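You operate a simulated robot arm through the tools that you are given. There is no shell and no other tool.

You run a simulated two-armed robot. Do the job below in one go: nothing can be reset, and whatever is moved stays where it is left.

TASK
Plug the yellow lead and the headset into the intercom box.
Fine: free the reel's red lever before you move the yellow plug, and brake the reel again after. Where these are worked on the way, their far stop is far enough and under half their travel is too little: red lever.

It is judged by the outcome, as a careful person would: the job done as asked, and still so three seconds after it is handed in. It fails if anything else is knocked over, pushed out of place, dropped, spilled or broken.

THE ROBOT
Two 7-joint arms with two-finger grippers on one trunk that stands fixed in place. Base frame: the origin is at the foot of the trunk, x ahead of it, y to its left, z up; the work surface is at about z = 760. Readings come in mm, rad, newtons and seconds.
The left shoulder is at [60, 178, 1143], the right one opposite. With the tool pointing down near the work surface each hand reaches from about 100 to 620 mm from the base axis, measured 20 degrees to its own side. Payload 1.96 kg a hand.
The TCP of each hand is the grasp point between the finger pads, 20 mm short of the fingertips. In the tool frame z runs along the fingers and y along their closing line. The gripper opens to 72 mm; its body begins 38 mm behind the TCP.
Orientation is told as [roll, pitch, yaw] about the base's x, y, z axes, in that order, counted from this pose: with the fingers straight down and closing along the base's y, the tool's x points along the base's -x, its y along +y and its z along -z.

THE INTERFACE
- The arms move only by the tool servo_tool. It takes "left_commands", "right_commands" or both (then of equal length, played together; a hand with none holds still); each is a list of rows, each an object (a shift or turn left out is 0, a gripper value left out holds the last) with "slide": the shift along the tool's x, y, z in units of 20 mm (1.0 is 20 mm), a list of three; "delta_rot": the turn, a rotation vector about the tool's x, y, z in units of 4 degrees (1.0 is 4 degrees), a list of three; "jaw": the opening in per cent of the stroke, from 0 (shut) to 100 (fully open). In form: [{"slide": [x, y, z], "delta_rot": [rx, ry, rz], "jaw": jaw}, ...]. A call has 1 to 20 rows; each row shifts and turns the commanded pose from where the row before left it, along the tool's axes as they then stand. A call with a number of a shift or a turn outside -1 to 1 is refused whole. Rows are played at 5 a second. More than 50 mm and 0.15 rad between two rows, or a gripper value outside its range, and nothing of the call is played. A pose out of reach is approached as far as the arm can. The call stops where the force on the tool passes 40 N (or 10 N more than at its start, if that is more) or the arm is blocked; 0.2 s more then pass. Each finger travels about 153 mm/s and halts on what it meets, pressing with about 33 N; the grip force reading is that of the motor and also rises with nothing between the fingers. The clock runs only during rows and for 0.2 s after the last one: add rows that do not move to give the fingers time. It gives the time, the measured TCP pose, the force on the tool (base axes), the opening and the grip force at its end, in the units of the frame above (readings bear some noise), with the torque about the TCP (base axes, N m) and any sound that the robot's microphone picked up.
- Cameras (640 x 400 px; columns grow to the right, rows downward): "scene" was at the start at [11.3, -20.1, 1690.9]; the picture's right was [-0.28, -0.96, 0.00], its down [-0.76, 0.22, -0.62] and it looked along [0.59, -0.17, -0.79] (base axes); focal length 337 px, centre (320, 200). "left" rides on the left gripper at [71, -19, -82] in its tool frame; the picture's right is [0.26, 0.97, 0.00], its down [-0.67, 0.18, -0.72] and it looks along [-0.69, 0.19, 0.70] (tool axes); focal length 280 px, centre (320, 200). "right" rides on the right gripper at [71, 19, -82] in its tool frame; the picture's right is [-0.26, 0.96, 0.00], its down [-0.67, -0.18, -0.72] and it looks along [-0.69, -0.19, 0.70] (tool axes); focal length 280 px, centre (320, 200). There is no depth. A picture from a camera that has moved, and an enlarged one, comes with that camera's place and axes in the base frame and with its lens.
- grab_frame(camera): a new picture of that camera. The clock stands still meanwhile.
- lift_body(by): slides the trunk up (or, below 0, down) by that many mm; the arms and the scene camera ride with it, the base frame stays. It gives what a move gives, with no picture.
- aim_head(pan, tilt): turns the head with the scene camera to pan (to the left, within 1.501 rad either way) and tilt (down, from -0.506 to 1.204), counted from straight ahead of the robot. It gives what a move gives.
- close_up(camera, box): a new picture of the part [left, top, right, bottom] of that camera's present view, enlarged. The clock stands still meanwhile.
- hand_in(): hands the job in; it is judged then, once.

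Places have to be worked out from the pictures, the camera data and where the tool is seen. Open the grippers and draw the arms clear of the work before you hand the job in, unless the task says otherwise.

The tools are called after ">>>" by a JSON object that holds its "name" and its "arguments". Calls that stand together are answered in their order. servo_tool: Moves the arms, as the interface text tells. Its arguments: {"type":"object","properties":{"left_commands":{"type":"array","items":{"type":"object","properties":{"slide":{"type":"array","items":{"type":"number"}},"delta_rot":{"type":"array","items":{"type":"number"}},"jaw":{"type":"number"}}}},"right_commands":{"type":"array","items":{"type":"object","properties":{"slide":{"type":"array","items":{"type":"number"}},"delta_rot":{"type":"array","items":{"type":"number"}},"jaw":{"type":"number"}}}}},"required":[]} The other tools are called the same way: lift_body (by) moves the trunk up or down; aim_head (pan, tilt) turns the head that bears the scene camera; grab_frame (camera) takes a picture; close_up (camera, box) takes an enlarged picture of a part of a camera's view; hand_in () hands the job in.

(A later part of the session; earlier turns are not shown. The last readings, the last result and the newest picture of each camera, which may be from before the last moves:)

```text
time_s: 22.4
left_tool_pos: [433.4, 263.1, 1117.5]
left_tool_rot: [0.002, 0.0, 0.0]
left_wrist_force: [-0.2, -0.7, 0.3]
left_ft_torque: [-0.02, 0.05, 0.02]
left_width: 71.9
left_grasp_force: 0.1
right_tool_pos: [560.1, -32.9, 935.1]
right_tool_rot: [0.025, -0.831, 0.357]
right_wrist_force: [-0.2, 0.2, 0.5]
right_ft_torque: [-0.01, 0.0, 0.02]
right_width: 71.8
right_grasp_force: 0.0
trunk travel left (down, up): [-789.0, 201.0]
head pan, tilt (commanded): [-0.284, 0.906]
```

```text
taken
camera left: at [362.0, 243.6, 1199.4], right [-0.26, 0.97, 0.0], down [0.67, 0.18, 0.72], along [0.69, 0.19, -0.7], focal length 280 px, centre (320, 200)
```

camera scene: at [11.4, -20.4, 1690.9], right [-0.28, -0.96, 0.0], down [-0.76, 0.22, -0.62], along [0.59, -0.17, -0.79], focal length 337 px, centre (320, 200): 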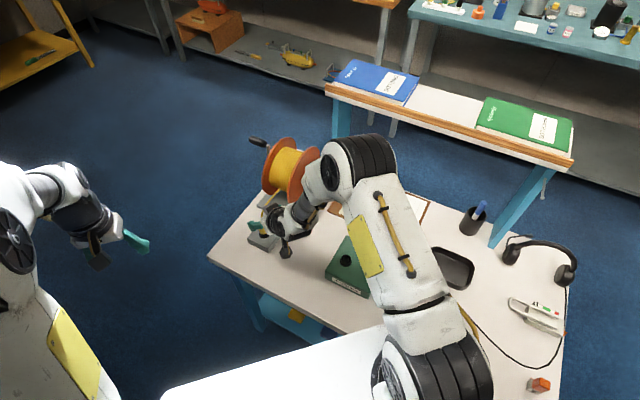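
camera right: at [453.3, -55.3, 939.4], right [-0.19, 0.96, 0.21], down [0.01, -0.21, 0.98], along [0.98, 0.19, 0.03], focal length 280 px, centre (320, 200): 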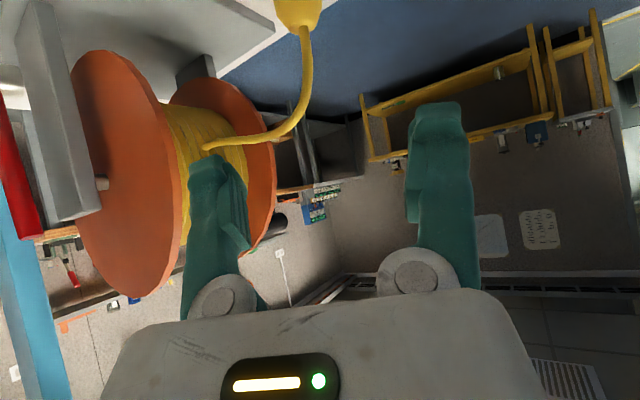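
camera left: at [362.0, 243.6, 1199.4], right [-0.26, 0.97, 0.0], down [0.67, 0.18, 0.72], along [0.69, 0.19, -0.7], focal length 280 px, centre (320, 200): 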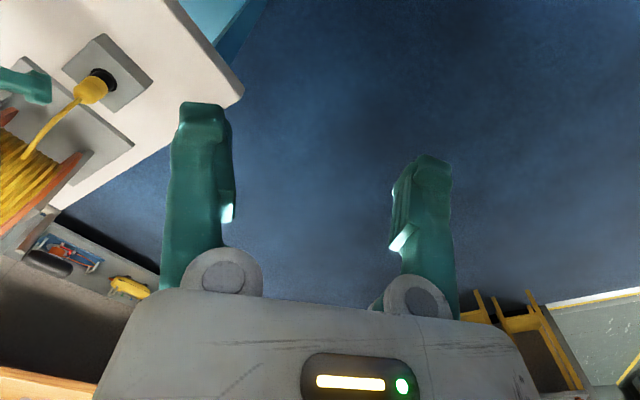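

The plug top reads as about (607, -17, 845), which agrees with my estimate. I lower to the pre-grasp point 70 mm back along the tool axis and check the alignment.

>>> {"name": "servo_tool", "arguments": {"right_commands": [{"slide": [0.785, -0.057, 0.67]}, {"slide": [0.785, -0.057, 0.67]}, {"slide": [0.785, -0.057, 0.67]}]}}

>>> {"name": "grab_frame", "arguments": {"camera": "right"}}

>>> {"name": "close_up", "arguments": {"camera": "scene", "box": [220, 170, 320, 260]}}

```text
time_s: 23.2
left_tool_pos: [432.9, 263.5, 1117.2]
left_tool_rot: [0.001, 0.001, -0.001]
left_wrist_force: [0.7, 0.5, -0.3]
left_ft_torque: [-0.01, -0.02, 0.02]
left_width: 72.0
left_grasp_force: 0.0
right_tool_pos: [558.7, -38.4, 873.9]
right_tool_rot: [0.023, -0.83, 0.358]
right_wrist_force: [0.2, 0.1, -0.7]
right_ft_torque: [0.03, 0.02, -0.01]
right_width: 72.0
right_grasp_force: 0.1
trunk travel left (down, up): [-789.0, 201.0]
head pan, tilt (commanded): [-0.284, 0.906]
```

```text
taken
camera right: at [452.1, -60.3, 877.5], right [-0.19, 0.96, 0.21], down [0.01, -0.21, 0.98], along [0.98, 0.19, 0.03], focal length 280 px, centre (320, 200)
```

right: 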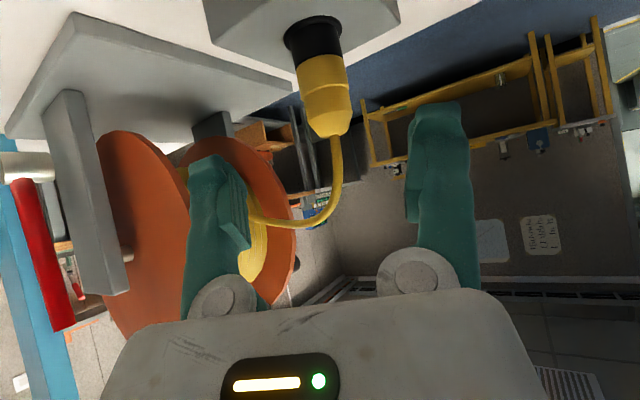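

```text
4.44 times, centred on (270, 215) of scene
camera zoom: at [11.8, -20.1, 1691.0], right [-0.28, -0.96, 0.0], down [-0.76, 0.22, -0.62], along [0.59, -0.17, -0.79], focal length 1497 px, centre (542, 133)
```

zoom: 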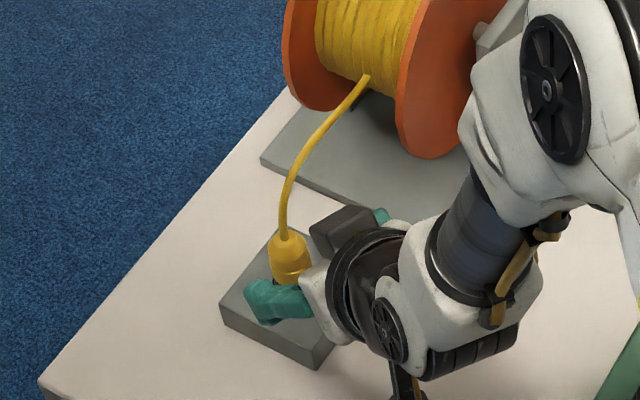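

In the camera, the plug sits about 3 mm to the left (+y) of the tool's axis and at the right height. I advance 70 mm along the tool axis with that correction.

>>> {"name": "servo_tool", "arguments": {"right_commands": [{"slide": [0, 0.045, 0.875]}, {"slide": [0, 0.045, 0.875]}, {"slide": [0, 0.045, 0.875]}, {"slide": [0, 0.045, 0.875]}]}}

>>> {"name": "grab_frame", "arguments": {"camera": "right"}}

>>> {"name": "close_up", "arguments": {"camera": "scene", "box": [220, 170, 320, 260]}}

```text
time_s: 24.2
left_tool_pos: [432.7, 264.0, 1117.5]
left_tool_rot: [0.001, 0.0, 0.0]
left_wrist_force: [0.0, -0.6, -0.5]
left_ft_torque: [0.0, -0.01, 0.01]
left_width: 72.3
left_grasp_force: 0.0
right_tool_pos: [605.4, -12.9, 827.6]
right_tool_rot: [0.024, -0.829, 0.358]
right_wrist_force: [-0.4, -0.3, 0.5]
right_ft_torque: [-0.02, 0.0, 0.0]
right_width: 72.0
right_grasp_force: 0.0
trunk travel left (down, up): [-789.0, 201.0]
head pan, tilt (commanded): [-0.284, 0.906]
```

```text
taken
camera right: at [498.8, -35.6, 830.3], right [-0.19, 0.96, 0.21], down [0.01, -0.21, 0.98], along [0.98, 0.19, 0.03], focal length 280 px, centre (320, 200)
```

right: 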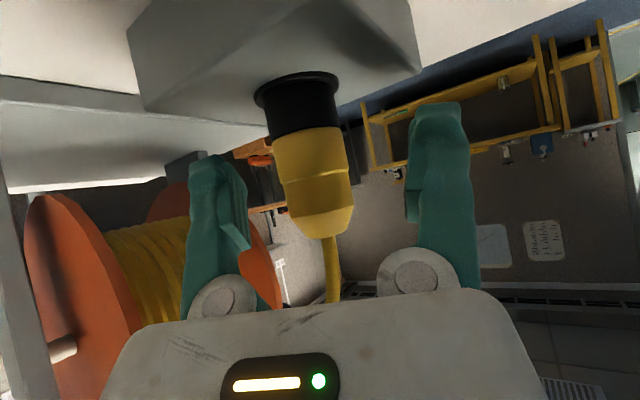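

```text
4.44 times, centred on (270, 215) of scene
camera zoom: at [12.0, -19.8, 1690.9], right [-0.28, -0.96, 0.0], down [-0.76, 0.22, -0.62], along [0.59, -0.17, -0.79], focal length 1497 px, centre (542, 133)
```

zoom: 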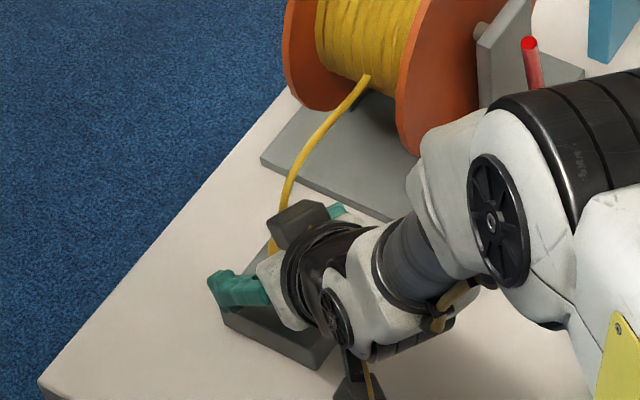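

The plug is centred between the fingers. I close the gripper on it.

>>> {"name": "servo_tool", "arguments": {"right_commands": [{"jaw": 0}, {"slide": [0, 0, 0]}, {"slide": [0, 0, 0]}, {"slide": [0, 0, 0]}]}}

>>> {"name": "grab_frame", "arguments": {"camera": "right"}}

```text
time_s: 25.2
left_tool_pos: [433.0, 262.8, 1117.5]
left_tool_rot: [0.0, -0.001, 0.0]
left_wrist_force: [-0.4, -0.5, 0.2]
left_ft_torque: [0.02, 0.02, 0.0]
left_width: 72.1
left_grasp_force: 0.0
right_tool_pos: [604.6, -13.5, 827.8]
right_tool_rot: [0.025, -0.829, 0.359]
right_wrist_force: [1.6, -1.5, 1.4]
right_ft_torque: [-0.03, -0.02, 0.0]
right_width: 25.2
right_grasp_force: 33.0
trunk travel left (down, up): [-789.0, 201.0]
head pan, tilt (commanded): [-0.284, 0.906]
```

```text
taken
camera right: at [498.4, -36.0, 830.5], right [-0.19, 0.96, 0.21], down [0.01, -0.21, 0.98], along [0.98, 0.19, 0.03], focal length 280 px, centre (320, 200)
```

right: 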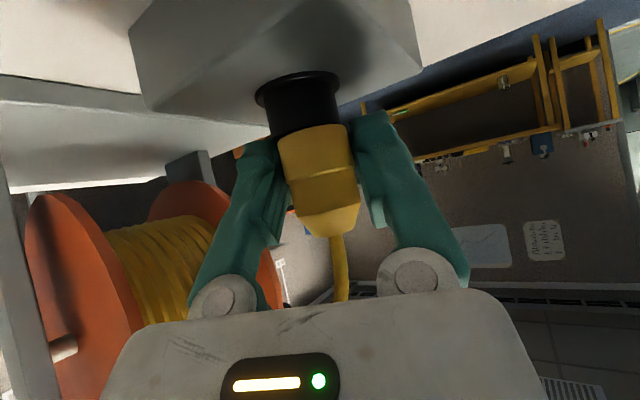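

The plug is gripped at 25 mm width with 33 N. I pull it straight up slowly, watching the force.

>>> {"name": "servo_tool", "arguments": {"right_commands": [{"slide": [-0.369, 0.008, -0.338]}, {"slide": [-0.369, 0.008, -0.338]}, {"slide": [-0.369, 0.008, -0.338]}]}}

>>> {"name": "grab_frame", "arguments": {"camera": "right"}}

```text
time_s: 26.1
left_tool_pos: [433.6, 263.9, 1116.5]
left_tool_rot: [0.0, 0.001, 0.0]
left_wrist_force: [0.0, 0.4, -0.3]
left_ft_torque: [0.02, 0.02, 0.04]
left_width: 72.3
left_grasp_force: 0.1
right_tool_pos: [604.2, -12.8, 858.2]
right_tool_rot: [0.026, -0.829, 0.357]
right_wrist_force: [-0.3, 0.0, -0.3]
right_ft_torque: [0.0, 0.0, -0.05]
right_width: 25.2
right_grasp_force: 33.1
trunk travel left (down, up): [-789.0, 201.0]
head pan, tilt (commanded): [-0.284, 0.906]
```

```text
taken
camera right: at [497.7, -35.9, 861.4], right [-0.19, 0.96, 0.21], down [0.01, -0.21, 0.98], along [0.98, 0.19, 0.03], focal length 280 px, centre (320, 200)
```

right: 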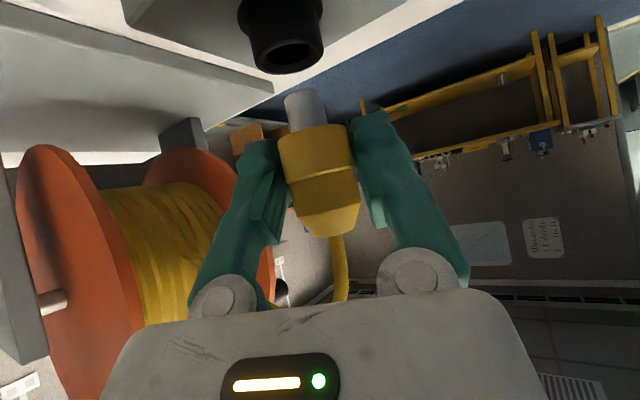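

The plug is out cleanly with no resistance; its pin reaches about 35 mm below the TCP and hangs vertical. I raise it and carry it to above the big socket, which I estimate at about (438, -224) with its rim at z ≈ 816.

>>> {"name": "servo_tool", "arguments": {"right_commands": [{"slide": [-0.68, 0.016, -0.625]}, {"slide": [-0.68, 0.016, -0.625]}, {"slide": [0.553, -0.483, -0.617]}, {"slide": [0.553, -0.483, -0.617]}, {"slide": [0.553, -0.483, -0.617]}, {"slide": [0.553, -0.483, -0.617]}, {"slide": [0.553, -0.483, -0.617]}, {"slide": [0.553, -0.483, -0.617]}, {"slide": [0.553, -0.483, -0.617]}, {"slide": [0.553, -0.483, -0.617]}, {"slide": [0.553, -0.483, -0.617]}, {"slide": [0.553, -0.483, -0.617]}, {"slide": [0.553, -0.483, -0.617]}, {"slide": [0.553, -0.483, -0.617]}, {"slide": [0.553, -0.483, -0.617]}, {"slide": [0.553, -0.483, -0.617]}]}}

>>> {"name": "grab_frame", "arguments": {"camera": "right"}}

>>> {"name": "grab_frame", "arguments": {"camera": "scene"}}

```text
time_s: 29.4
left_tool_pos: [433.4, 262.2, 1117.8]
left_tool_rot: [-0.001, 0.0, 0.001]
left_wrist_force: [0.6, 0.8, -0.2]
left_ft_torque: [-0.01, 0.02, 0.01]
left_width: 71.9
left_grasp_force: 0.1
right_tool_pos: [438.5, -225.1, 895.2]
right_tool_rot: [0.025, -0.83, 0.357]
right_wrist_force: [0.1, 0.0, -0.9]
right_ft_torque: [-0.02, -0.03, 0.0]
right_width: 24.9
right_grasp_force: 33.1
trunk travel left (down, up): [-789.0, 201.0]
head pan, tilt (commanded): [-0.284, 0.906]
```

```text
taken
camera right: at [331.3, -247.6, 898.2], right [-0.19, 0.96, 0.21], down [0.01, -0.21, 0.98], along [0.98, 0.19, 0.03], focal length 280 px, centre (320, 200)
```

right: 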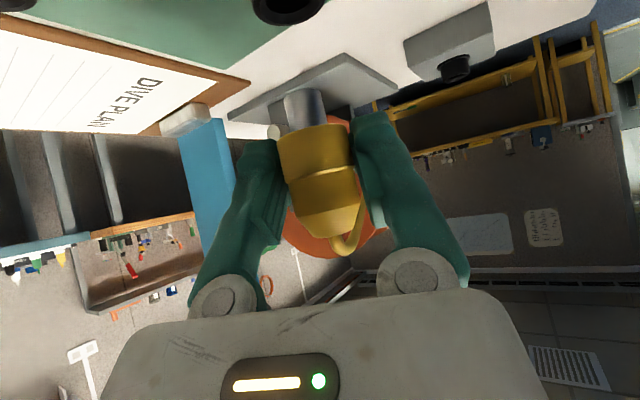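

```text
taken
camera scene: at [11.0, -20.8, 1690.9], right [-0.28, -0.96, 0.0], down [-0.75, 0.22, -0.62], along [0.59, -0.17, -0.79], focal length 337 px, centre (320, 200)
```

scene: 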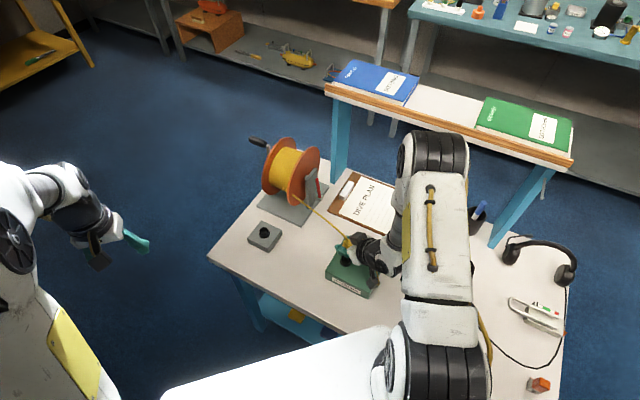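

The plug hangs near the socket and the cable has paid out freely. I zoom in to judge the alignment.

>>> {"name": "close_up", "arguments": {"camera": "scene", "box": [320, 225, 390, 300]}}

>>> {"name": "close_up", "arguments": {"camera": "right", "box": [220, 0, 400, 112]}}

```text
5.33 times, centred on (355, 262) of scene
camera zoom: at [11.0, -20.8, 1690.9], right [-0.28, -0.96, 0.0], down [-0.75, 0.22, -0.62], along [0.59, -0.17, -0.79], focal length 1796 px, centre (133, -133)
```

zoom: 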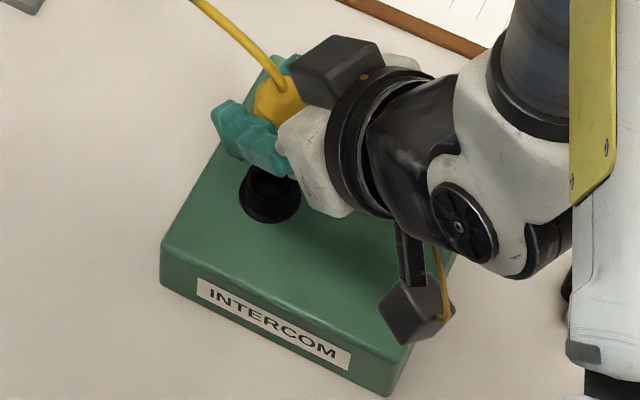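

```text
3.56 times, centred on (310, 56) of right
camera zoom: at [331.3, -247.6, 898.2], right [-0.19, 0.96, 0.21], down [0.01, -0.21, 0.98], along [0.98, 0.19, 0.03], focal length 997 px, centre (356, 712)
```

zoom: 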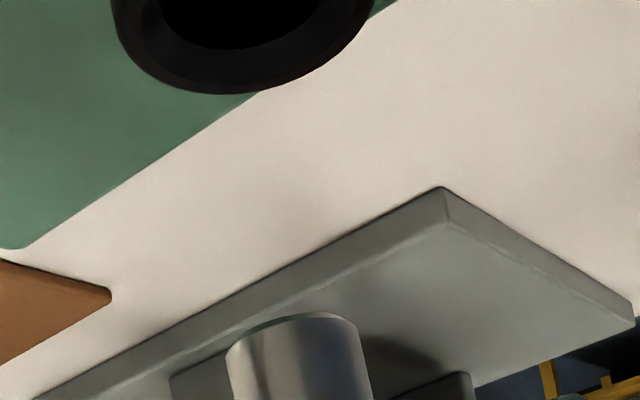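

By triangulation the big socket's rim is about (436, -224, 827), and the plug's pin is at about (437, -225, 860). To check the depth I bring the left hand round as a second viewpoint from the left, staying clear of the right arm.

>>> {"name": "servo_tool", "arguments": {"left_commands": [{"slide": [0.17, -0.94, 0.33]}, {"slide": [0.17, -0.94, 0.33]}, {"slide": [0.17, -0.94, 0.33]}, {"slide": [0.17, -0.94, 0.33]}, {"slide": [0.17, -0.94, 0.33]}, {"slide": [0.17, -0.94, 0.33]}, {"slide": [0.17, -0.94, 0.33]}, {"slide": [0.17, -0.94, 0.33]}, {"slide": [0.17, -0.94, 0.33]}, {"slide": [0.17, -0.94, 0.33]}, {"slide": [0.17, -0.94, 0.33]}, {"slide": [0.17, -0.94, 0.33]}, {"slide": [0.17, -0.94, 0.33]}, {"slide": [0.17, -0.94, 0.33]}, {"slide": [0.17, -0.94, 0.33]}]}}

>>> {"name": "servo_tool", "arguments": {"left_commands": [{"delta_rot": [0, 0, 1]}, {"delta_rot": [0, 0, 1]}, {"delta_rot": [0, 0, 1]}, {"delta_rot": [0, 0, 1]}, {"delta_rot": [0, 0, 1]}, {"delta_rot": [0, 0, 1]}, {"delta_rot": [0, 0, 1]}, {"delta_rot": [0, 0, 1]}, {"delta_rot": [0, 0, 1]}, {"delta_rot": [0, 0, 1]}, {"delta_rot": [0, 0, 1]}, {"delta_rot": [0, 0, 1]}, {"delta_rot": [0, 0, 1]}, {"delta_rot": [0, 0, 1]}, {"delta_rot": [0, 0, 1]}, {"delta_rot": [0, 0, 1]}, {"delta_rot": [0, 0, 1]}, {"delta_rot": [0, 0, 1]}, {"delta_rot": [0, 0, 1]}, {"delta_rot": [0, 0, 1]}]}}

>>> {"name": "grab_frame", "arguments": {"camera": "left"}}

>>> {"name": "grab_frame", "arguments": {"camera": "scene"}}

```text
time_s: 32.6
left_tool_pos: [384.2, -21.8, 1019.3]
left_tool_rot: [0.0, 0.0, -0.001]
left_wrist_force: [1.0, -1.0, -0.4]
left_ft_torque: [-0.01, -0.01, -0.02]
left_width: 71.9
left_grasp_force: 0.0
right_tool_pos: [438.5, -224.4, 895.7]
right_tool_rot: [0.026, -0.829, 0.359]
right_wrist_force: [-0.3, 0.5, -0.5]
right_ft_torque: [0.03, -0.02, 0.0]
right_width: 24.4
right_grasp_force: 33.0
trunk travel left (down, up): [-789.0, 201.0]
head pan, tilt (commanded): [-0.284, 0.906]
```

```text
time_s: 36.9
left_tool_pos: [382.8, -19.0, 1017.7]
left_tool_rot: [0.0, 0.0, -1.397]
left_wrist_force: [0.0, -1.3, 0.0]
left_ft_torque: [0.03, 0.0, 0.01]
left_width: 71.9
left_grasp_force: 0.0
right_tool_pos: [438.8, -224.0, 894.9]
right_tool_rot: [0.026, -0.828, 0.358]
right_wrist_force: [-0.4, -0.4, -0.7]
right_ft_torque: [-0.02, -0.01, 0.0]
right_width: 24.0
right_grasp_force: 33.1
trunk travel left (down, up): [-789.0, 201.0]
head pan, tilt (commanded): [-0.284, 0.906]
```

```text
taken
camera left: at [350.7, 47.7, 1100.2], right [0.91, 0.42, 0.0], down [0.3, -0.63, 0.72], along [0.3, -0.65, -0.7], focal length 280 px, centre (320, 200)
```

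left: 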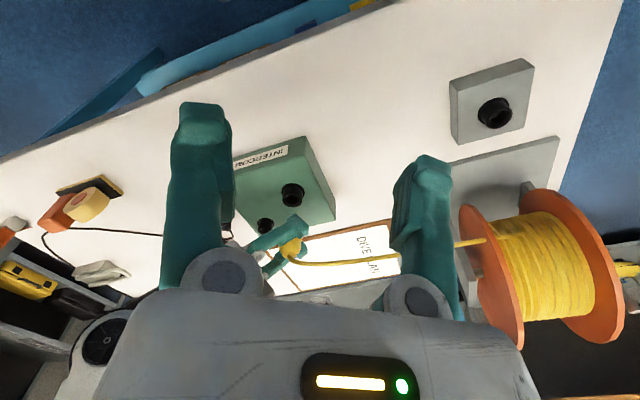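

```text
taken
camera scene: at [11.5, -20.1, 1690.9], right [-0.28, -0.96, 0.0], down [-0.76, 0.22, -0.62], along [0.59, -0.17, -0.79], focal length 337 px, centre (320, 200)
```

scene: 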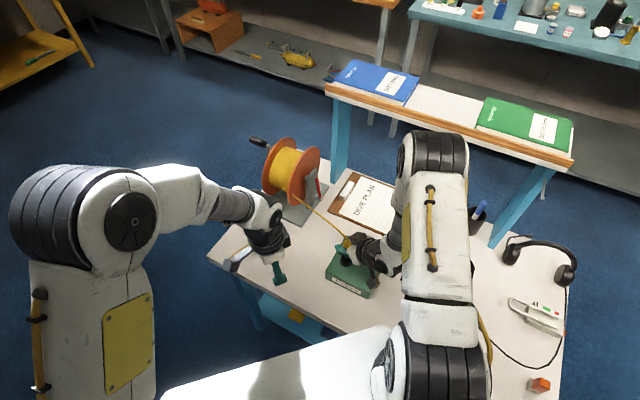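

The left camera has both sockets and the plug in view. The grip width is creeping from 25 to 24 mm, so I zoom in at once to measure.

>>> {"name": "close_up", "arguments": {"camera": "left", "box": [225, 150, 345, 275]}}

>>> {"name": "close_up", "arguments": {"camera": "right", "box": [180, 0, 460, 300]}}

```text
3.20 times, centred on (285, 212) of left
camera zoom: at [350.7, 47.7, 1100.2], right [0.91, 0.42, 0.0], down [0.3, -0.63, 0.72], along [0.3, -0.65, -0.7], focal length 897 px, centre (432, 160)
```

zoom: 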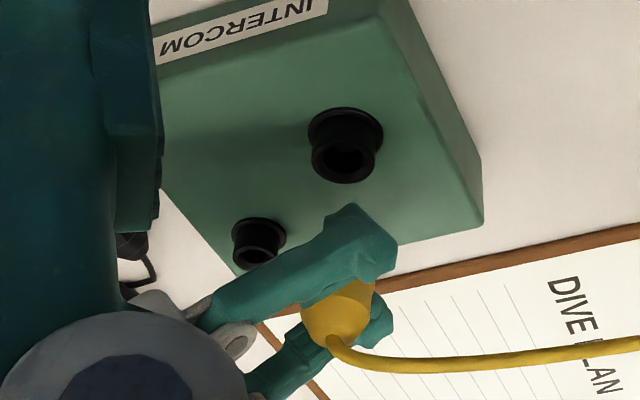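

```text
1.33 times, centred on (320, 150) of right
camera zoom: at [331.7, -247.0, 898.2], right [-0.19, 0.96, 0.21], down [0.01, -0.21, 0.98], along [0.98, 0.19, 0.03], focal length 374 px, centre (320, 267)
```

zoom: 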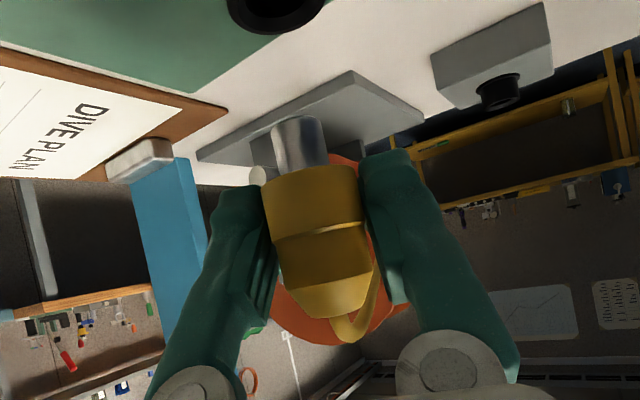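

Combining the two views, the plug needs to go about 4 mm in -x and hardly at all in y. I apply that and lower 28 mm, which stops the pin just above the rim.

>>> {"name": "servo_tool", "arguments": {"right_commands": [{"slide": [0.385, 0.02, 0.27]}, {"slide": [0.385, 0.02, 0.27]}, {"slide": [0.385, 0.02, 0.27]}]}}

>>> {"name": "close_up", "arguments": {"camera": "left", "box": [245, 150, 345, 250]}}

>>> {"name": "close_up", "arguments": {"camera": "right", "box": [220, 0, 400, 130]}}

>>> {"name": "close_up", "arguments": {"camera": "scene", "box": [325, 230, 385, 290]}}

```text
time_s: 37.6
left_tool_pos: [381.9, -19.5, 1018.8]
left_tool_rot: [-0.001, -0.001, -1.396]
left_wrist_force: [0.7, -0.5, -0.4]
left_ft_torque: [0.01, 0.01, -0.02]
left_width: 72.0
left_grasp_force: 0.1
right_tool_pos: [433.0, -224.9, 865.6]
right_tool_rot: [0.024, -0.829, 0.358]
right_wrist_force: [0.3, -0.5, -0.3]
right_ft_torque: [0.0, 0.01, 0.0]
right_width: 24.0
right_grasp_force: 32.8
trunk travel left (down, up): [-789.0, 201.0]
head pan, tilt (commanded): [-0.284, 0.906]
```

```text
4.00 times, centred on (295, 200) of left
camera zoom: at [350.7, 47.5, 1100.1], right [0.91, 0.43, 0.0], down [0.3, -0.63, 0.72], along [0.3, -0.65, -0.7], focal length 1122 px, centre (420, 200)
```

zoom: 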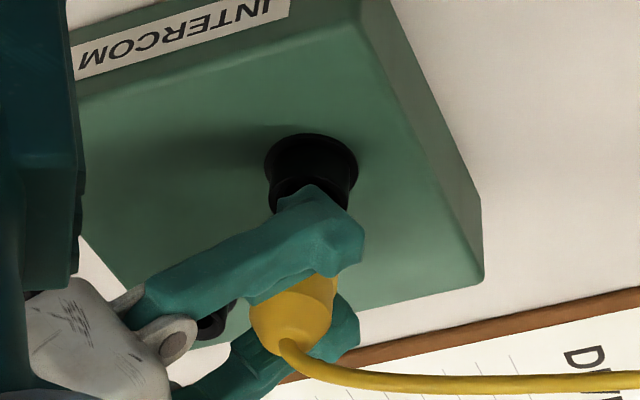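

```text
3.08 times, centred on (310, 65) of right
camera zoom: at [326.9, -247.3, 870.2], right [-0.19, 0.96, 0.21], down [0.01, -0.21, 0.98], along [0.98, 0.19, 0.03], focal length 863 px, centre (351, 615)
```

zoom: 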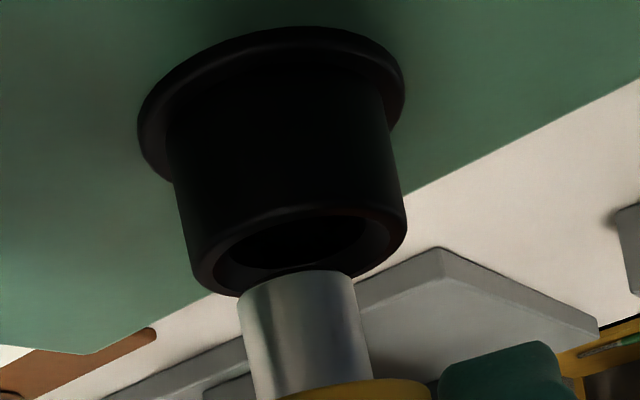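

```text
6.67 times, centred on (355, 260) of scene
camera zoom: at [11.6, -20.3, 1690.9], right [-0.28, -0.96, 0.0], down [-0.76, 0.22, -0.62], along [0.59, -0.17, -0.79], focal length 2246 px, centre (87, -200)
```

zoom: 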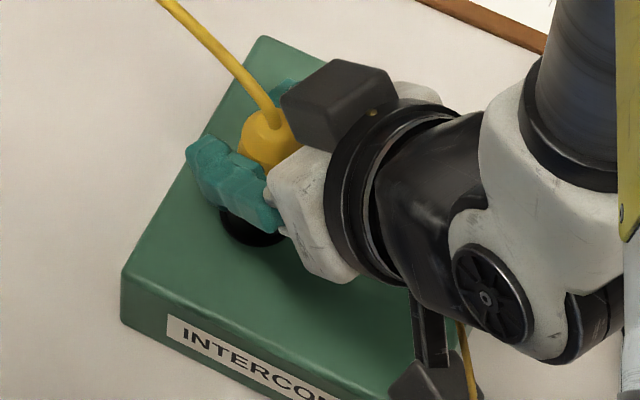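

The right camera now shows pin and hole nearly in line. I judge a further correction of about +1.6 mm in x and +1.3 mm in y, then lower gently by 4 mm.

>>> {"name": "servo_tool", "arguments": {"right_commands": [{"slide": [-0.066, 0.031, 0.073]}, {"slide": [0, 0, 0]}, {"slide": [0.148, -0.003, 0.135]}]}}

>>> {"name": "close_up", "arguments": {"camera": "right", "box": [220, 0, 400, 130]}}

>>> {"name": "close_up", "arguments": {"camera": "left", "box": [245, 150, 345, 250]}}

```text
time_s: 38.5
left_tool_pos: [382.3, -17.4, 1018.5]
left_tool_rot: [0.001, -0.001, -1.396]
left_wrist_force: [0.5, 0.0, 1.6]
left_ft_torque: [0.01, 0.02, 0.01]
left_width: 71.7
left_grasp_force: 0.1
right_tool_pos: [435.5, -222.2, 862.4]
right_tool_rot: [0.025, -0.829, 0.358]
right_wrist_force: [0.2, 0.3, 0.3]
right_ft_torque: [0.01, -0.01, 0.01]
right_width: 23.7
right_grasp_force: 33.2
trunk travel left (down, up): [-789.0, 201.0]
head pan, tilt (commanded): [-0.284, 0.906]
```

```text
3.08 times, centred on (310, 65) of right
camera zoom: at [328.5, -245.0, 865.2], right [-0.19, 0.96, 0.21], down [0.01, -0.21, 0.98], along [0.98, 0.19, 0.03], focal length 863 px, centre (351, 615)
```

zoom: 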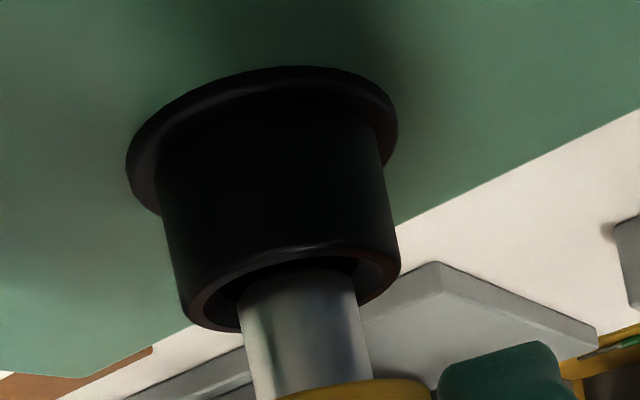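

```text
4.00 times, centred on (295, 200) of left
camera zoom: at [350.6, 47.5, 1100.1], right [0.91, 0.43, 0.0], down [0.3, -0.63, 0.72], along [0.3, -0.65, -0.7], focal length 1122 px, centre (420, 200)
```

zoom: 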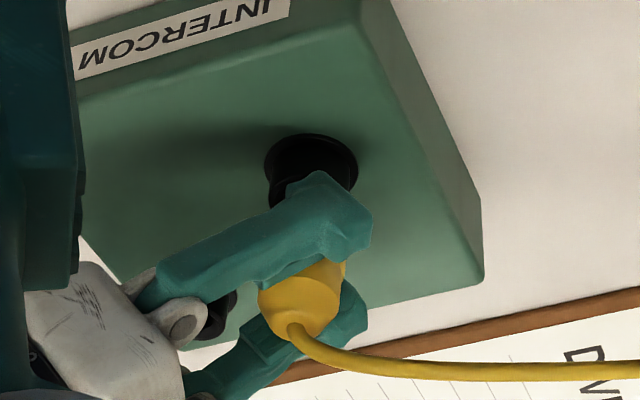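

The pin tip is now level with the rim, about 0.9 mm too far to the left side (+y). I correct by -1 mm in y and go on lowering in small steps.

>>> {"name": "servo_tool", "arguments": {"right_commands": [{"slide": [0.018, -0.043, -0.021]}, {"slide": [0, 0, 0]}, {"slide": [0.111, -0.003, 0.101]}, {"slide": [0.111, -0.003, 0.101]}]}}

>>> {"name": "close_up", "arguments": {"camera": "right", "box": [220, 0, 400, 130]}}

>>> {"name": "close_up", "arguments": {"camera": "left", "box": [245, 150, 345, 250]}}

```text
time_s: 39.5
left_tool_pos: [382.2, -19.5, 1018.9]
left_tool_rot: [0.0, 0.001, -1.396]
left_wrist_force: [-0.2, 0.2, -0.5]
left_ft_torque: [0.01, 0.02, 0.01]
left_width: 72.0
left_grasp_force: 0.0
right_tool_pos: [435.9, -223.0, 855.2]
right_tool_rot: [0.023, -0.829, 0.356]
right_wrist_force: [-0.9, 0.7, -0.2]
right_ft_torque: [-0.03, 0.03, 0.0]
right_width: 23.8
right_grasp_force: 33.3
trunk travel left (down, up): [-789.0, 201.0]
head pan, tilt (commanded): [-0.284, 0.906]
```

```text
3.08 times, centred on (310, 65) of right
camera zoom: at [329.1, -246.4, 859.0], right [-0.19, 0.96, 0.21], down [0.01, -0.21, 0.98], along [0.98, 0.19, 0.03], focal length 863 px, centre (351, 615)
```

zoom: 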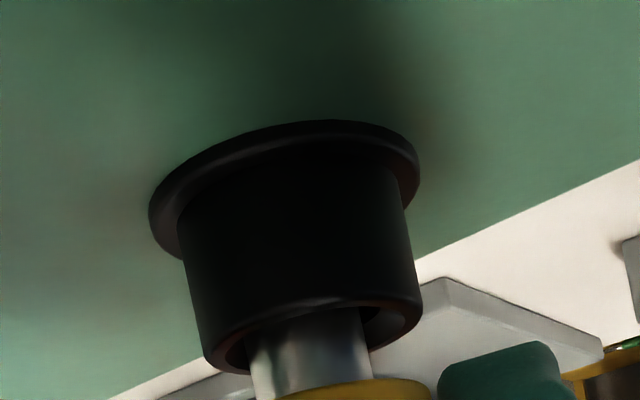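

```text
4.00 times, centred on (295, 200) of left
camera zoom: at [350.6, 47.5, 1100.1], right [0.91, 0.43, 0.0], down [0.3, -0.63, 0.72], along [0.3, -0.65, -0.7], focal length 1122 px, centre (420, 200)
```

zoom: 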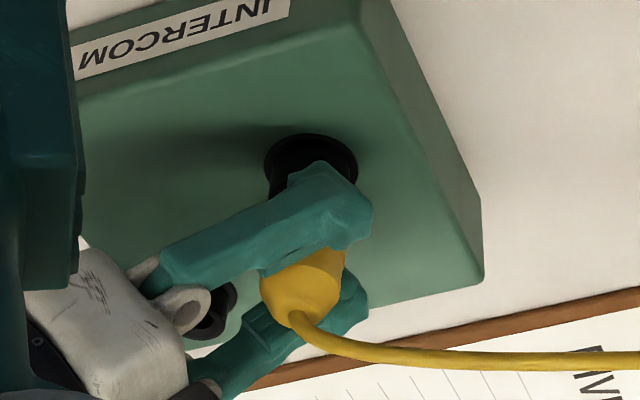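

The pin has entered the hole with no notable force. I keep lowering in 3 mm steps until it seats.

>>> {"name": "servo_tool", "arguments": {"right_commands": [{"slide": [0.111, -0.003, 0.101]}, {"slide": [0.111, -0.003, 0.101]}]}}

>>> {"name": "close_up", "arguments": {"camera": "right", "box": [220, 20, 400, 150]}}

```text
time_s: 40.0
left_tool_pos: [382.7, -19.7, 1017.1]
left_tool_rot: [0.001, 0.0, -1.397]
left_wrist_force: [0.5, 0.6, -0.2]
left_ft_torque: [-0.01, 0.02, -0.01]
left_width: 72.0
left_grasp_force: 0.0
right_tool_pos: [436.7, -223.3, 850.2]
right_tool_rot: [0.023, -0.829, 0.357]
right_wrist_force: [-0.5, 0.4, -0.8]
right_ft_torque: [-0.01, 0.03, -0.03]
right_width: 23.6
right_grasp_force: 32.6
trunk travel left (down, up): [-789.0, 201.0]
head pan, tilt (commanded): [-0.284, 0.906]
```

```text
3.08 times, centred on (310, 85) of right
camera zoom: at [329.2, -246.1, 853.4], right [-0.19, 0.96, 0.21], down [0.01, -0.21, 0.98], along [0.98, 0.19, 0.03], focal length 863 px, centre (351, 554)
```

zoom: 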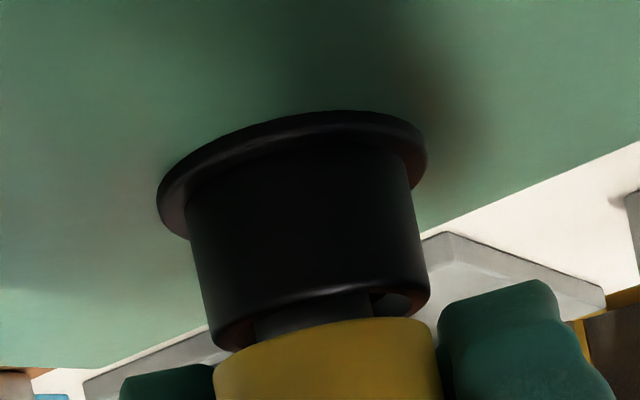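

About 4 mm is left between the yellow body and the rim. I press on in small steps.

>>> {"name": "servo_tool", "arguments": {"right_commands": [{"slide": [0.074, -0.002, 0.0675]}, {"slide": [0.074, -0.002, 0.0675]}, {"slide": [0.055, -0.001, 0.05]}]}}

>>> {"name": "close_up", "arguments": {"camera": "right", "box": [220, 20, 400, 150]}}

```text
time_s: 40.9
left_tool_pos: [380.2, -18.4, 1020.3]
left_tool_rot: [0.004, 0.0, -1.397]
left_wrist_force: [0.2, 0.0, 0.3]
left_ft_torque: [-0.01, -0.01, 0.0]
left_width: 71.8
left_grasp_force: 0.1
right_tool_pos: [435.1, -223.6, 847.3]
right_tool_rot: [0.021, -0.834, 0.362]
right_wrist_force: [2.7, -5.1, 27.1]
right_ft_torque: [-0.07, 0.23, 0.08]
right_width: 23.5
right_grasp_force: 32.8
trunk travel left (down, up): [-789.0, 201.0]
head pan, tilt (commanded): [-0.284, 0.906]
```

```text
3.08 times, centred on (310, 85) of right
camera zoom: at [329.4, -245.2, 849.7], right [-0.19, 0.96, 0.21], down [0.0, -0.21, 0.98], along [0.98, 0.19, 0.04], focal length 863 px, centre (351, 554)
```

zoom: 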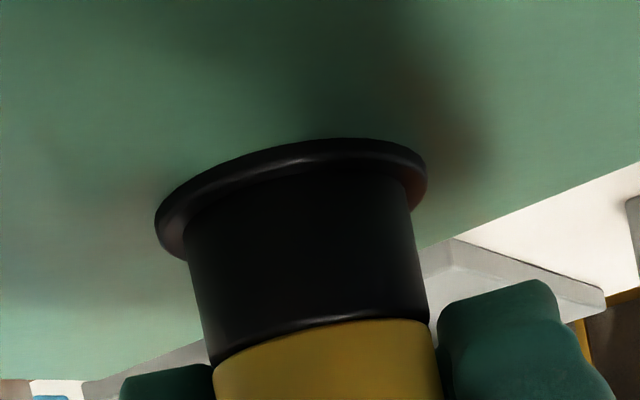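

The yellow body is flush with the rim and the hand meets 27 N upward, so the plug is seated. I relax the push slightly, open the gripper, and back off along the tool axis.

>>> {"name": "servo_tool", "arguments": {"right_commands": [{"slide": [-0.074, 0.002, -0.0675]}, {"jaw": 85}, {"slide": [0, 0, 0]}, {"slide": [0, 0, 0]}]}}

>>> {"name": "grab_frame", "arguments": {"camera": "right"}}

>>> {"name": "close_up", "arguments": {"camera": "left", "box": [225, 130, 365, 270]}}

```text
time_s: 41.9
left_tool_pos: [381.8, -18.7, 1018.1]
left_tool_rot: [0.001, -0.001, -1.397]
left_wrist_force: [0.3, -0.7, 0.5]
left_ft_torque: [0.0, 0.02, 0.02]
left_width: 72.0
left_grasp_force: 0.1
right_tool_pos: [435.1, -222.6, 845.6]
right_tool_rot: [0.026, -0.83, 0.357]
right_wrist_force: [0.1, -0.1, -0.3]
right_ft_torque: [0.0, 0.02, -0.01]
right_width: 61.3
right_grasp_force: 0.0
trunk travel left (down, up): [-789.0, 201.0]
head pan, tilt (commanded): [-0.284, 0.906]
```

```text
taken
camera right: at [329.2, -245.7, 850.0], right [-0.19, 0.96, 0.21], down [0.01, -0.21, 0.98], along [0.98, 0.19, 0.03], focal length 280 px, centre (320, 200)
```

right: 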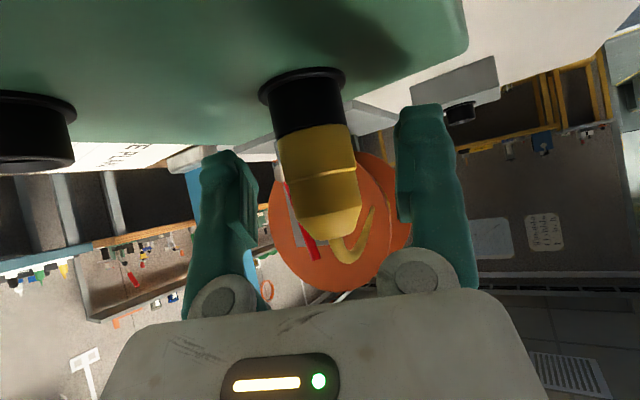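

```text
2.86 times, centred on (295, 200) of left
camera zoom: at [350.6, 47.5, 1100.1], right [0.91, 0.43, 0.0], down [0.3, -0.63, 0.72], along [0.3, -0.65, -0.7], focal length 801 px, centre (391, 200)
```

zoom: 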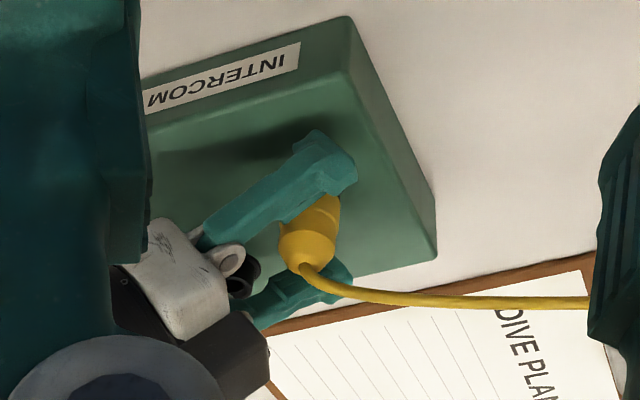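

The plug stands by itself in the socket. I retreat the right hand 100 mm along its axis and check.

>>> {"name": "servo_tool", "arguments": {"right_commands": [{"slide": [0, 0, -0.7]}, {"slide": [0, 0, -0.9]}, {"slide": [0, 0, -1]}, {"slide": [0, 0, -1]}, {"slide": [0, 0, -1]}, {"slide": [0, 0, -1]}]}}

>>> {"name": "grab_frame", "arguments": {"camera": "right"}}

>>> {"name": "close_up", "arguments": {"camera": "scene", "box": [250, 150, 400, 300]}}

>>> {"name": "close_up", "arguments": {"camera": "left", "box": [225, 130, 365, 270]}}

```text
time_s: 43.2
left_tool_pos: [381.6, -18.2, 1019.0]
left_tool_rot: [0.003, 0.001, -1.395]
left_wrist_force: [-0.6, 0.1, 0.2]
left_ft_torque: [-0.01, -0.02, -0.03]
left_width: 71.8
left_grasp_force: 0.0
right_tool_pos: [357.5, -256.4, 921.6]
right_tool_rot: [0.025, -0.829, 0.358]
right_wrist_force: [-0.1, 0.0, -0.1]
right_ft_torque: [-0.01, 0.0, -0.01]
right_width: 61.3
right_grasp_force: 0.0
trunk travel left (down, up): [-789.0, 201.0]
head pan, tilt (commanded): [-0.284, 0.906]
```

```text
taken
camera right: at [252.0, -278.1, 924.5], right [-0.19, 0.96, 0.21], down [0.01, -0.21, 0.98], along [0.98, 0.19, 0.03], focal length 280 px, centre (320, 200)
```

right: 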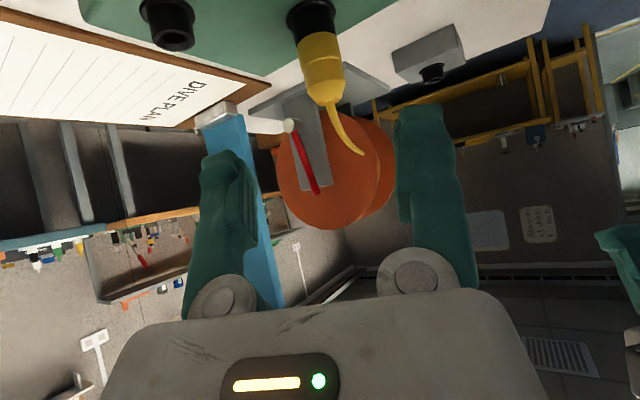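

```text
2.67 times, centred on (325, 225) of scene
camera zoom: at [10.6, -20.2, 1690.9], right [-0.28, -0.96, 0.0], down [-0.75, 0.22, -0.62], along [0.59, -0.17, -0.79], focal length 898 px, centre (307, 133)
```

zoom: 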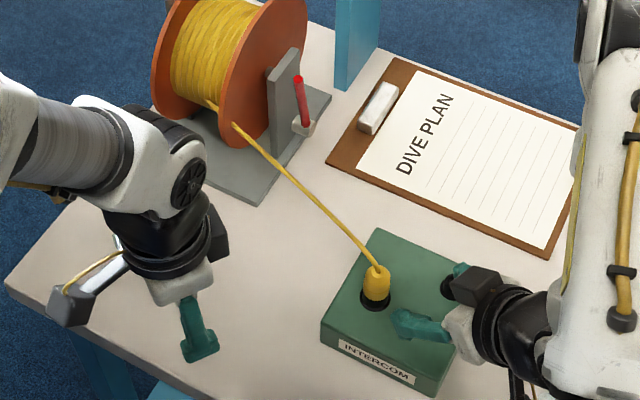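

```text
2.86 times, centred on (295, 200) of left
camera zoom: at [350.0, 47.5, 1100.3], right [0.91, 0.43, 0.0], down [0.3, -0.63, 0.72], along [0.3, -0.65, -0.7], focal length 801 px, centre (391, 200)
```

zoom: 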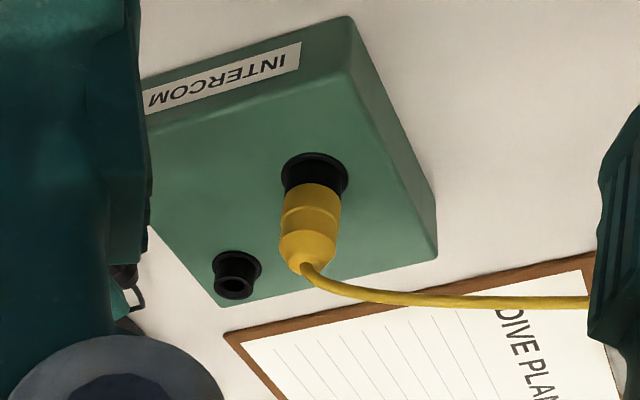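

The yellow plug is in, with the cable running straight back to the reel. Now I re-brake: the right hand goes up and to the right of the cable and turns to about 45° yaw and 60° pitch with the jaw closed, so it can come to the lever from its far side.

>>> {"name": "servo_tool", "arguments": {"right_commands": [{"slide": [-0.8, -0.78, 0.022]}, {"slide": [-0.8, -0.78, 0.022]}, {"slide": [-0.8, -0.78, 0.022]}, {"slide": [-0.8, -0.78, 0.022]}, {"slide": [-0.8, -0.78, 0.022]}, {"slide": [-0.8, -0.78, 0.022]}, {"slide": [-0.8, -0.78, 0.022], "jaw": 0}, {"delta_rot": [-0.75, 0.017, -0.687]}, {"delta_rot": [-0.75, 0.017, -0.687]}, {"delta_rot": [-0.75, 0.017, -0.687]}, {"delta_rot": [-0.75, 0.017, -0.687]}, {"delta_rot": [-0.75, 0.017, -0.687]}, {"delta_rot": [-0.75, 0.017, -0.687]}, {"delta_rot": [0, -1, 0]}, {"delta_rot": [0, -1, 0]}, {"delta_rot": [0, -1, 0]}]}}

>>> {"name": "grab_frame", "arguments": {"camera": "right"}}

>>> {"name": "grab_frame", "arguments": {"camera": "scene"}}

```text
time_s: 46.6
left_tool_pos: [382.9, -19.3, 1019.2]
left_tool_rot: [0.0, -0.001, -1.396]
left_wrist_force: [-0.3, 1.0, 0.3]
left_ft_torque: [0.03, 0.01, -0.02]
left_width: 71.9
left_grasp_force: 0.1
right_tool_pos: [472.4, -330.2, 1000.2]
right_tool_rot: [0.034, -1.039, 0.776]
right_wrist_force: [0.0, 0.3, 0.9]
right_ft_torque: [0.01, -0.02, -0.01]
right_width: 0.0
right_grasp_force: 29.4
trunk travel left (down, up): [-789.0, 201.0]
head pan, tilt (commanded): [-0.284, 0.906]
```

```text
taken
camera right: at [385.5, -393.8, 981.8], right [-0.6, 0.76, 0.24], down [-0.05, -0.34, 0.94], along [0.8, 0.55, 0.24], focal length 280 px, centre (320, 200)
```

right: 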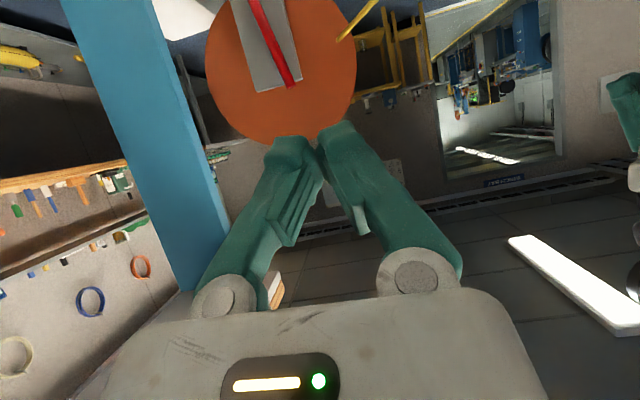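

```text
taken
camera scene: at [11.5, -20.6, 1690.9], right [-0.28, -0.96, 0.0], down [-0.76, 0.22, -0.62], along [0.59, -0.17, -0.79], focal length 337 px, centre (320, 200)
```

scene: 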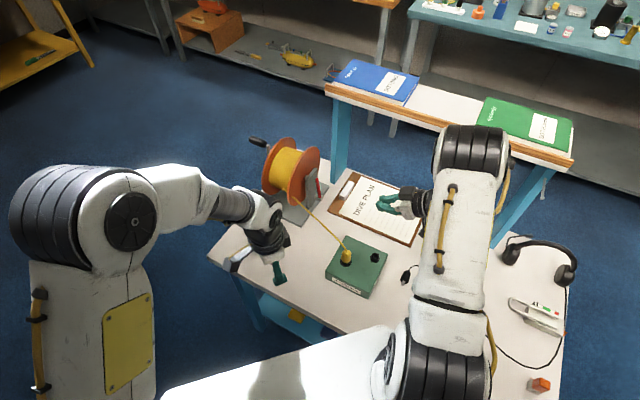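

The lever tip reads about (650, -205, 935). I move forward in stages to a point on the lever's far (right) side, watching the elbow against the shelf.

>>> {"name": "servo_tool", "arguments": {"right_commands": [{"slide": [-0.153, -0.41, 0.83]}, {"slide": [-0.153, -0.41, 0.83]}, {"slide": [-0.153, -0.41, 0.83]}, {"slide": [-0.153, -0.41, 0.83]}, {"slide": [-0.153, -0.41, 0.83]}, {"slide": [-0.153, -0.41, 0.83]}]}}

>>> {"name": "grab_frame", "arguments": {"camera": "scene"}}

>>> {"name": "grab_frame", "arguments": {"camera": "right"}}

```text
time_s: 48.0
left_tool_pos: [382.6, -16.9, 1018.8]
left_tool_rot: [0.001, 0.0, -1.396]
left_wrist_force: [0.4, -0.5, -0.2]
left_ft_torque: [0.0, -0.01, -0.02]
left_width: 72.0
left_grasp_force: 0.0
right_tool_pos: [573.5, -295.1, 966.7]
right_tool_rot: [0.034, -1.038, 0.772]
right_wrist_force: [0.0, 0.2, 0.3]
right_ft_torque: [0.03, -0.03, -0.03]
right_width: 0.0
right_grasp_force: 29.5
trunk travel left (down, up): [-789.0, 201.0]
head pan, tilt (commanded): [-0.284, 0.906]
```

```text
taken
camera scene: at [12.2, -20.0, 1690.9], right [-0.28, -0.96, 0.0], down [-0.76, 0.22, -0.62], along [0.59, -0.17, -0.79], focal length 337 px, centre (320, 200)
```

scene: 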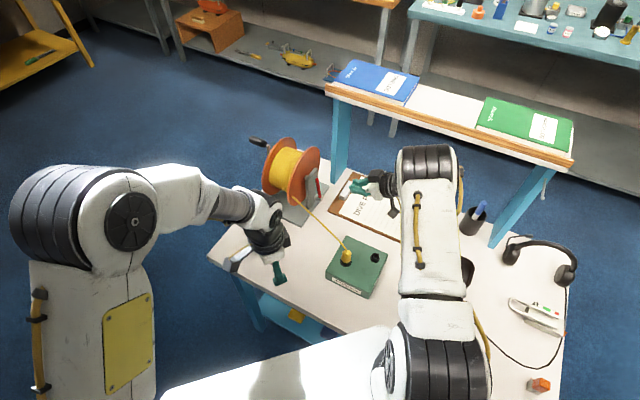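

```text
taken
camera right: at [486.2, -359.1, 947.6], right [-0.6, 0.76, 0.24], down [-0.05, -0.34, 0.94], along [0.8, 0.55, 0.24], focal length 280 px, centre (320, 200)
```

right: 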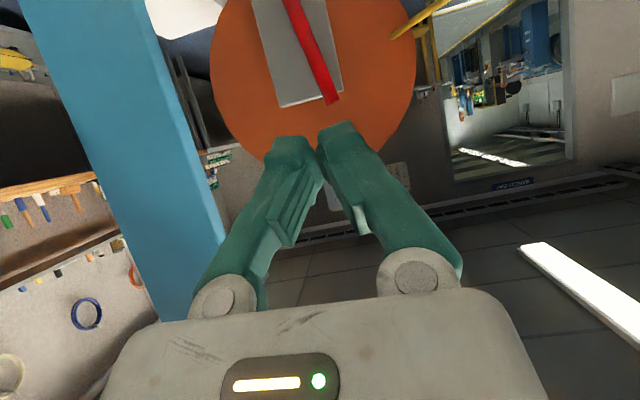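

The elbow moves away from the shelf, so the way is clear. I continue to the pre-contact point right of the lever.

>>> {"name": "servo_tool", "arguments": {"right_commands": [{"slide": [-0.128, -0.406, 0.835]}, {"slide": [-0.128, -0.406, 0.835]}, {"slide": [-0.128, -0.406, 0.835]}, {"slide": [-0.128, -0.406, 0.835]}]}}

>>> {"name": "grab_frame", "arguments": {"camera": "right"}}

>>> {"name": "close_up", "arguments": {"camera": "scene", "box": [270, 140, 430, 240]}}

```text
time_s: 49.0
left_tool_pos: [383.3, -18.6, 1018.3]
left_tool_rot: [0.0, -0.001, -1.397]
left_wrist_force: [0.4, -0.2, -0.4]
left_ft_torque: [0.03, 0.03, -0.01]
left_width: 71.9
left_grasp_force: 0.1
right_tool_pos: [642.1, -270.8, 938.7]
right_tool_rot: [0.034, -1.039, 0.773]
right_wrist_force: [-0.1, -0.2, 0.4]
right_ft_torque: [0.01, -0.01, 0.02]
right_width: 0.0
right_grasp_force: 29.4
trunk travel left (down, up): [-789.0, 201.0]
head pan, tilt (commanded): [-0.284, 0.906]
```

```text
taken
camera right: at [554.5, -335.9, 920.3], right [-0.6, 0.76, 0.24], down [-0.05, -0.34, 0.94], along [0.8, 0.55, 0.24], focal length 280 px, centre (320, 200)
```

right: 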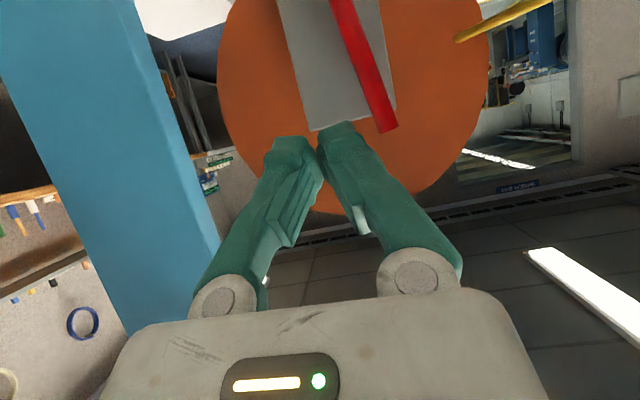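

```text
4.00 times, centred on (350, 190) of scene
camera zoom: at [12.5, -20.1, 1690.9], right [-0.28, -0.96, 0.0], down [-0.76, 0.22, -0.62], along [0.59, -0.17, -0.79], focal length 1347 px, centre (200, 240)
```

zoom: 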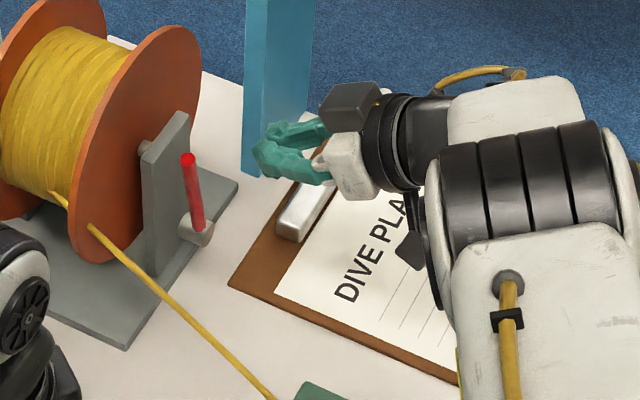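

Re-triangulating with this view puts the lever tip at about (667, -202, 928), at roughly 84°. The fingers' line passes about 38 mm to its right, so I advance 68 mm beside it.

>>> {"name": "servo_tool", "arguments": {"right_commands": [{"slide": [-0.014, -0.11, 0.851]}, {"slide": [-0.014, -0.11, 0.851]}, {"slide": [-0.014, -0.11, 0.851]}, {"slide": [-0.014, -0.11, 0.851]}]}}

>>> {"name": "grab_frame", "arguments": {"camera": "right"}}

>>> {"name": "close_up", "arguments": {"camera": "scene", "box": [280, 140, 380, 220]}}

```text
time_s: 50.0
left_tool_pos: [382.2, -17.8, 1018.4]
left_tool_rot: [0.001, -0.001, -1.396]
left_wrist_force: [-0.2, -0.2, -0.3]
left_ft_torque: [0.01, 0.0, -0.03]
left_width: 71.9
left_grasp_force: 0.1
right_tool_pos: [677.0, -234.5, 911.6]
right_tool_rot: [0.034, -1.038, 0.775]
right_wrist_force: [0.2, 0.2, -0.4]
right_ft_torque: [-0.01, 0.01, -0.01]
right_width: 0.2
right_grasp_force: 29.3
right hand out of reach, approached as far as the arm can: row 4
trunk travel left (down, up): [-789.0, 201.0]
head pan, tilt (commanded): [-0.284, 0.906]
```

```text
taken
camera right: at [590.0, -297.8, 893.1], right [-0.6, 0.76, 0.24], down [-0.05, -0.33, 0.94], along [0.8, 0.55, 0.24], focal length 280 px, centre (320, 200)
```

right: 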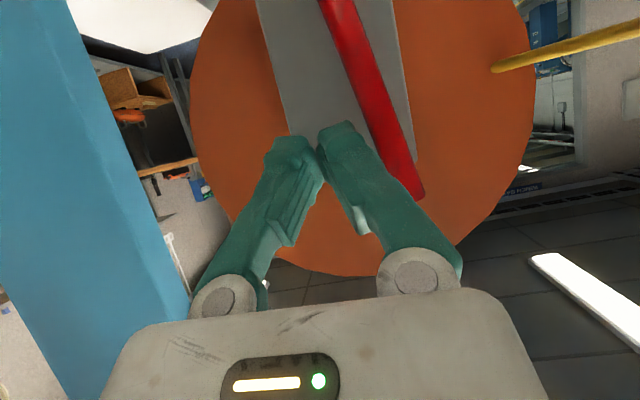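

```text
5.00 times, centred on (330, 180) of scene
camera zoom: at [11.6, -19.5, 1690.9], right [-0.28, -0.96, 0.0], down [-0.76, 0.22, -0.62], along [0.59, -0.17, -0.79], focal length 1684 px, centre (270, 300)
```

zoom: 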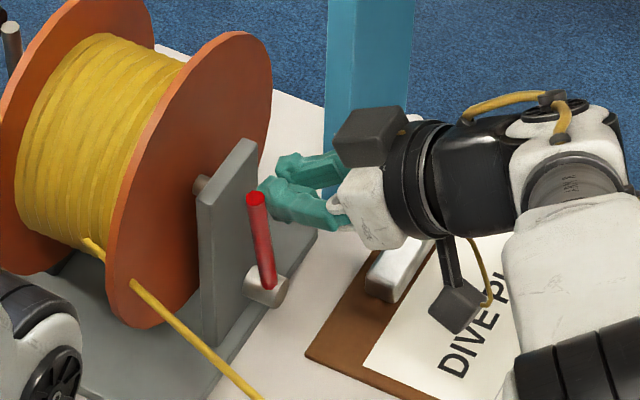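

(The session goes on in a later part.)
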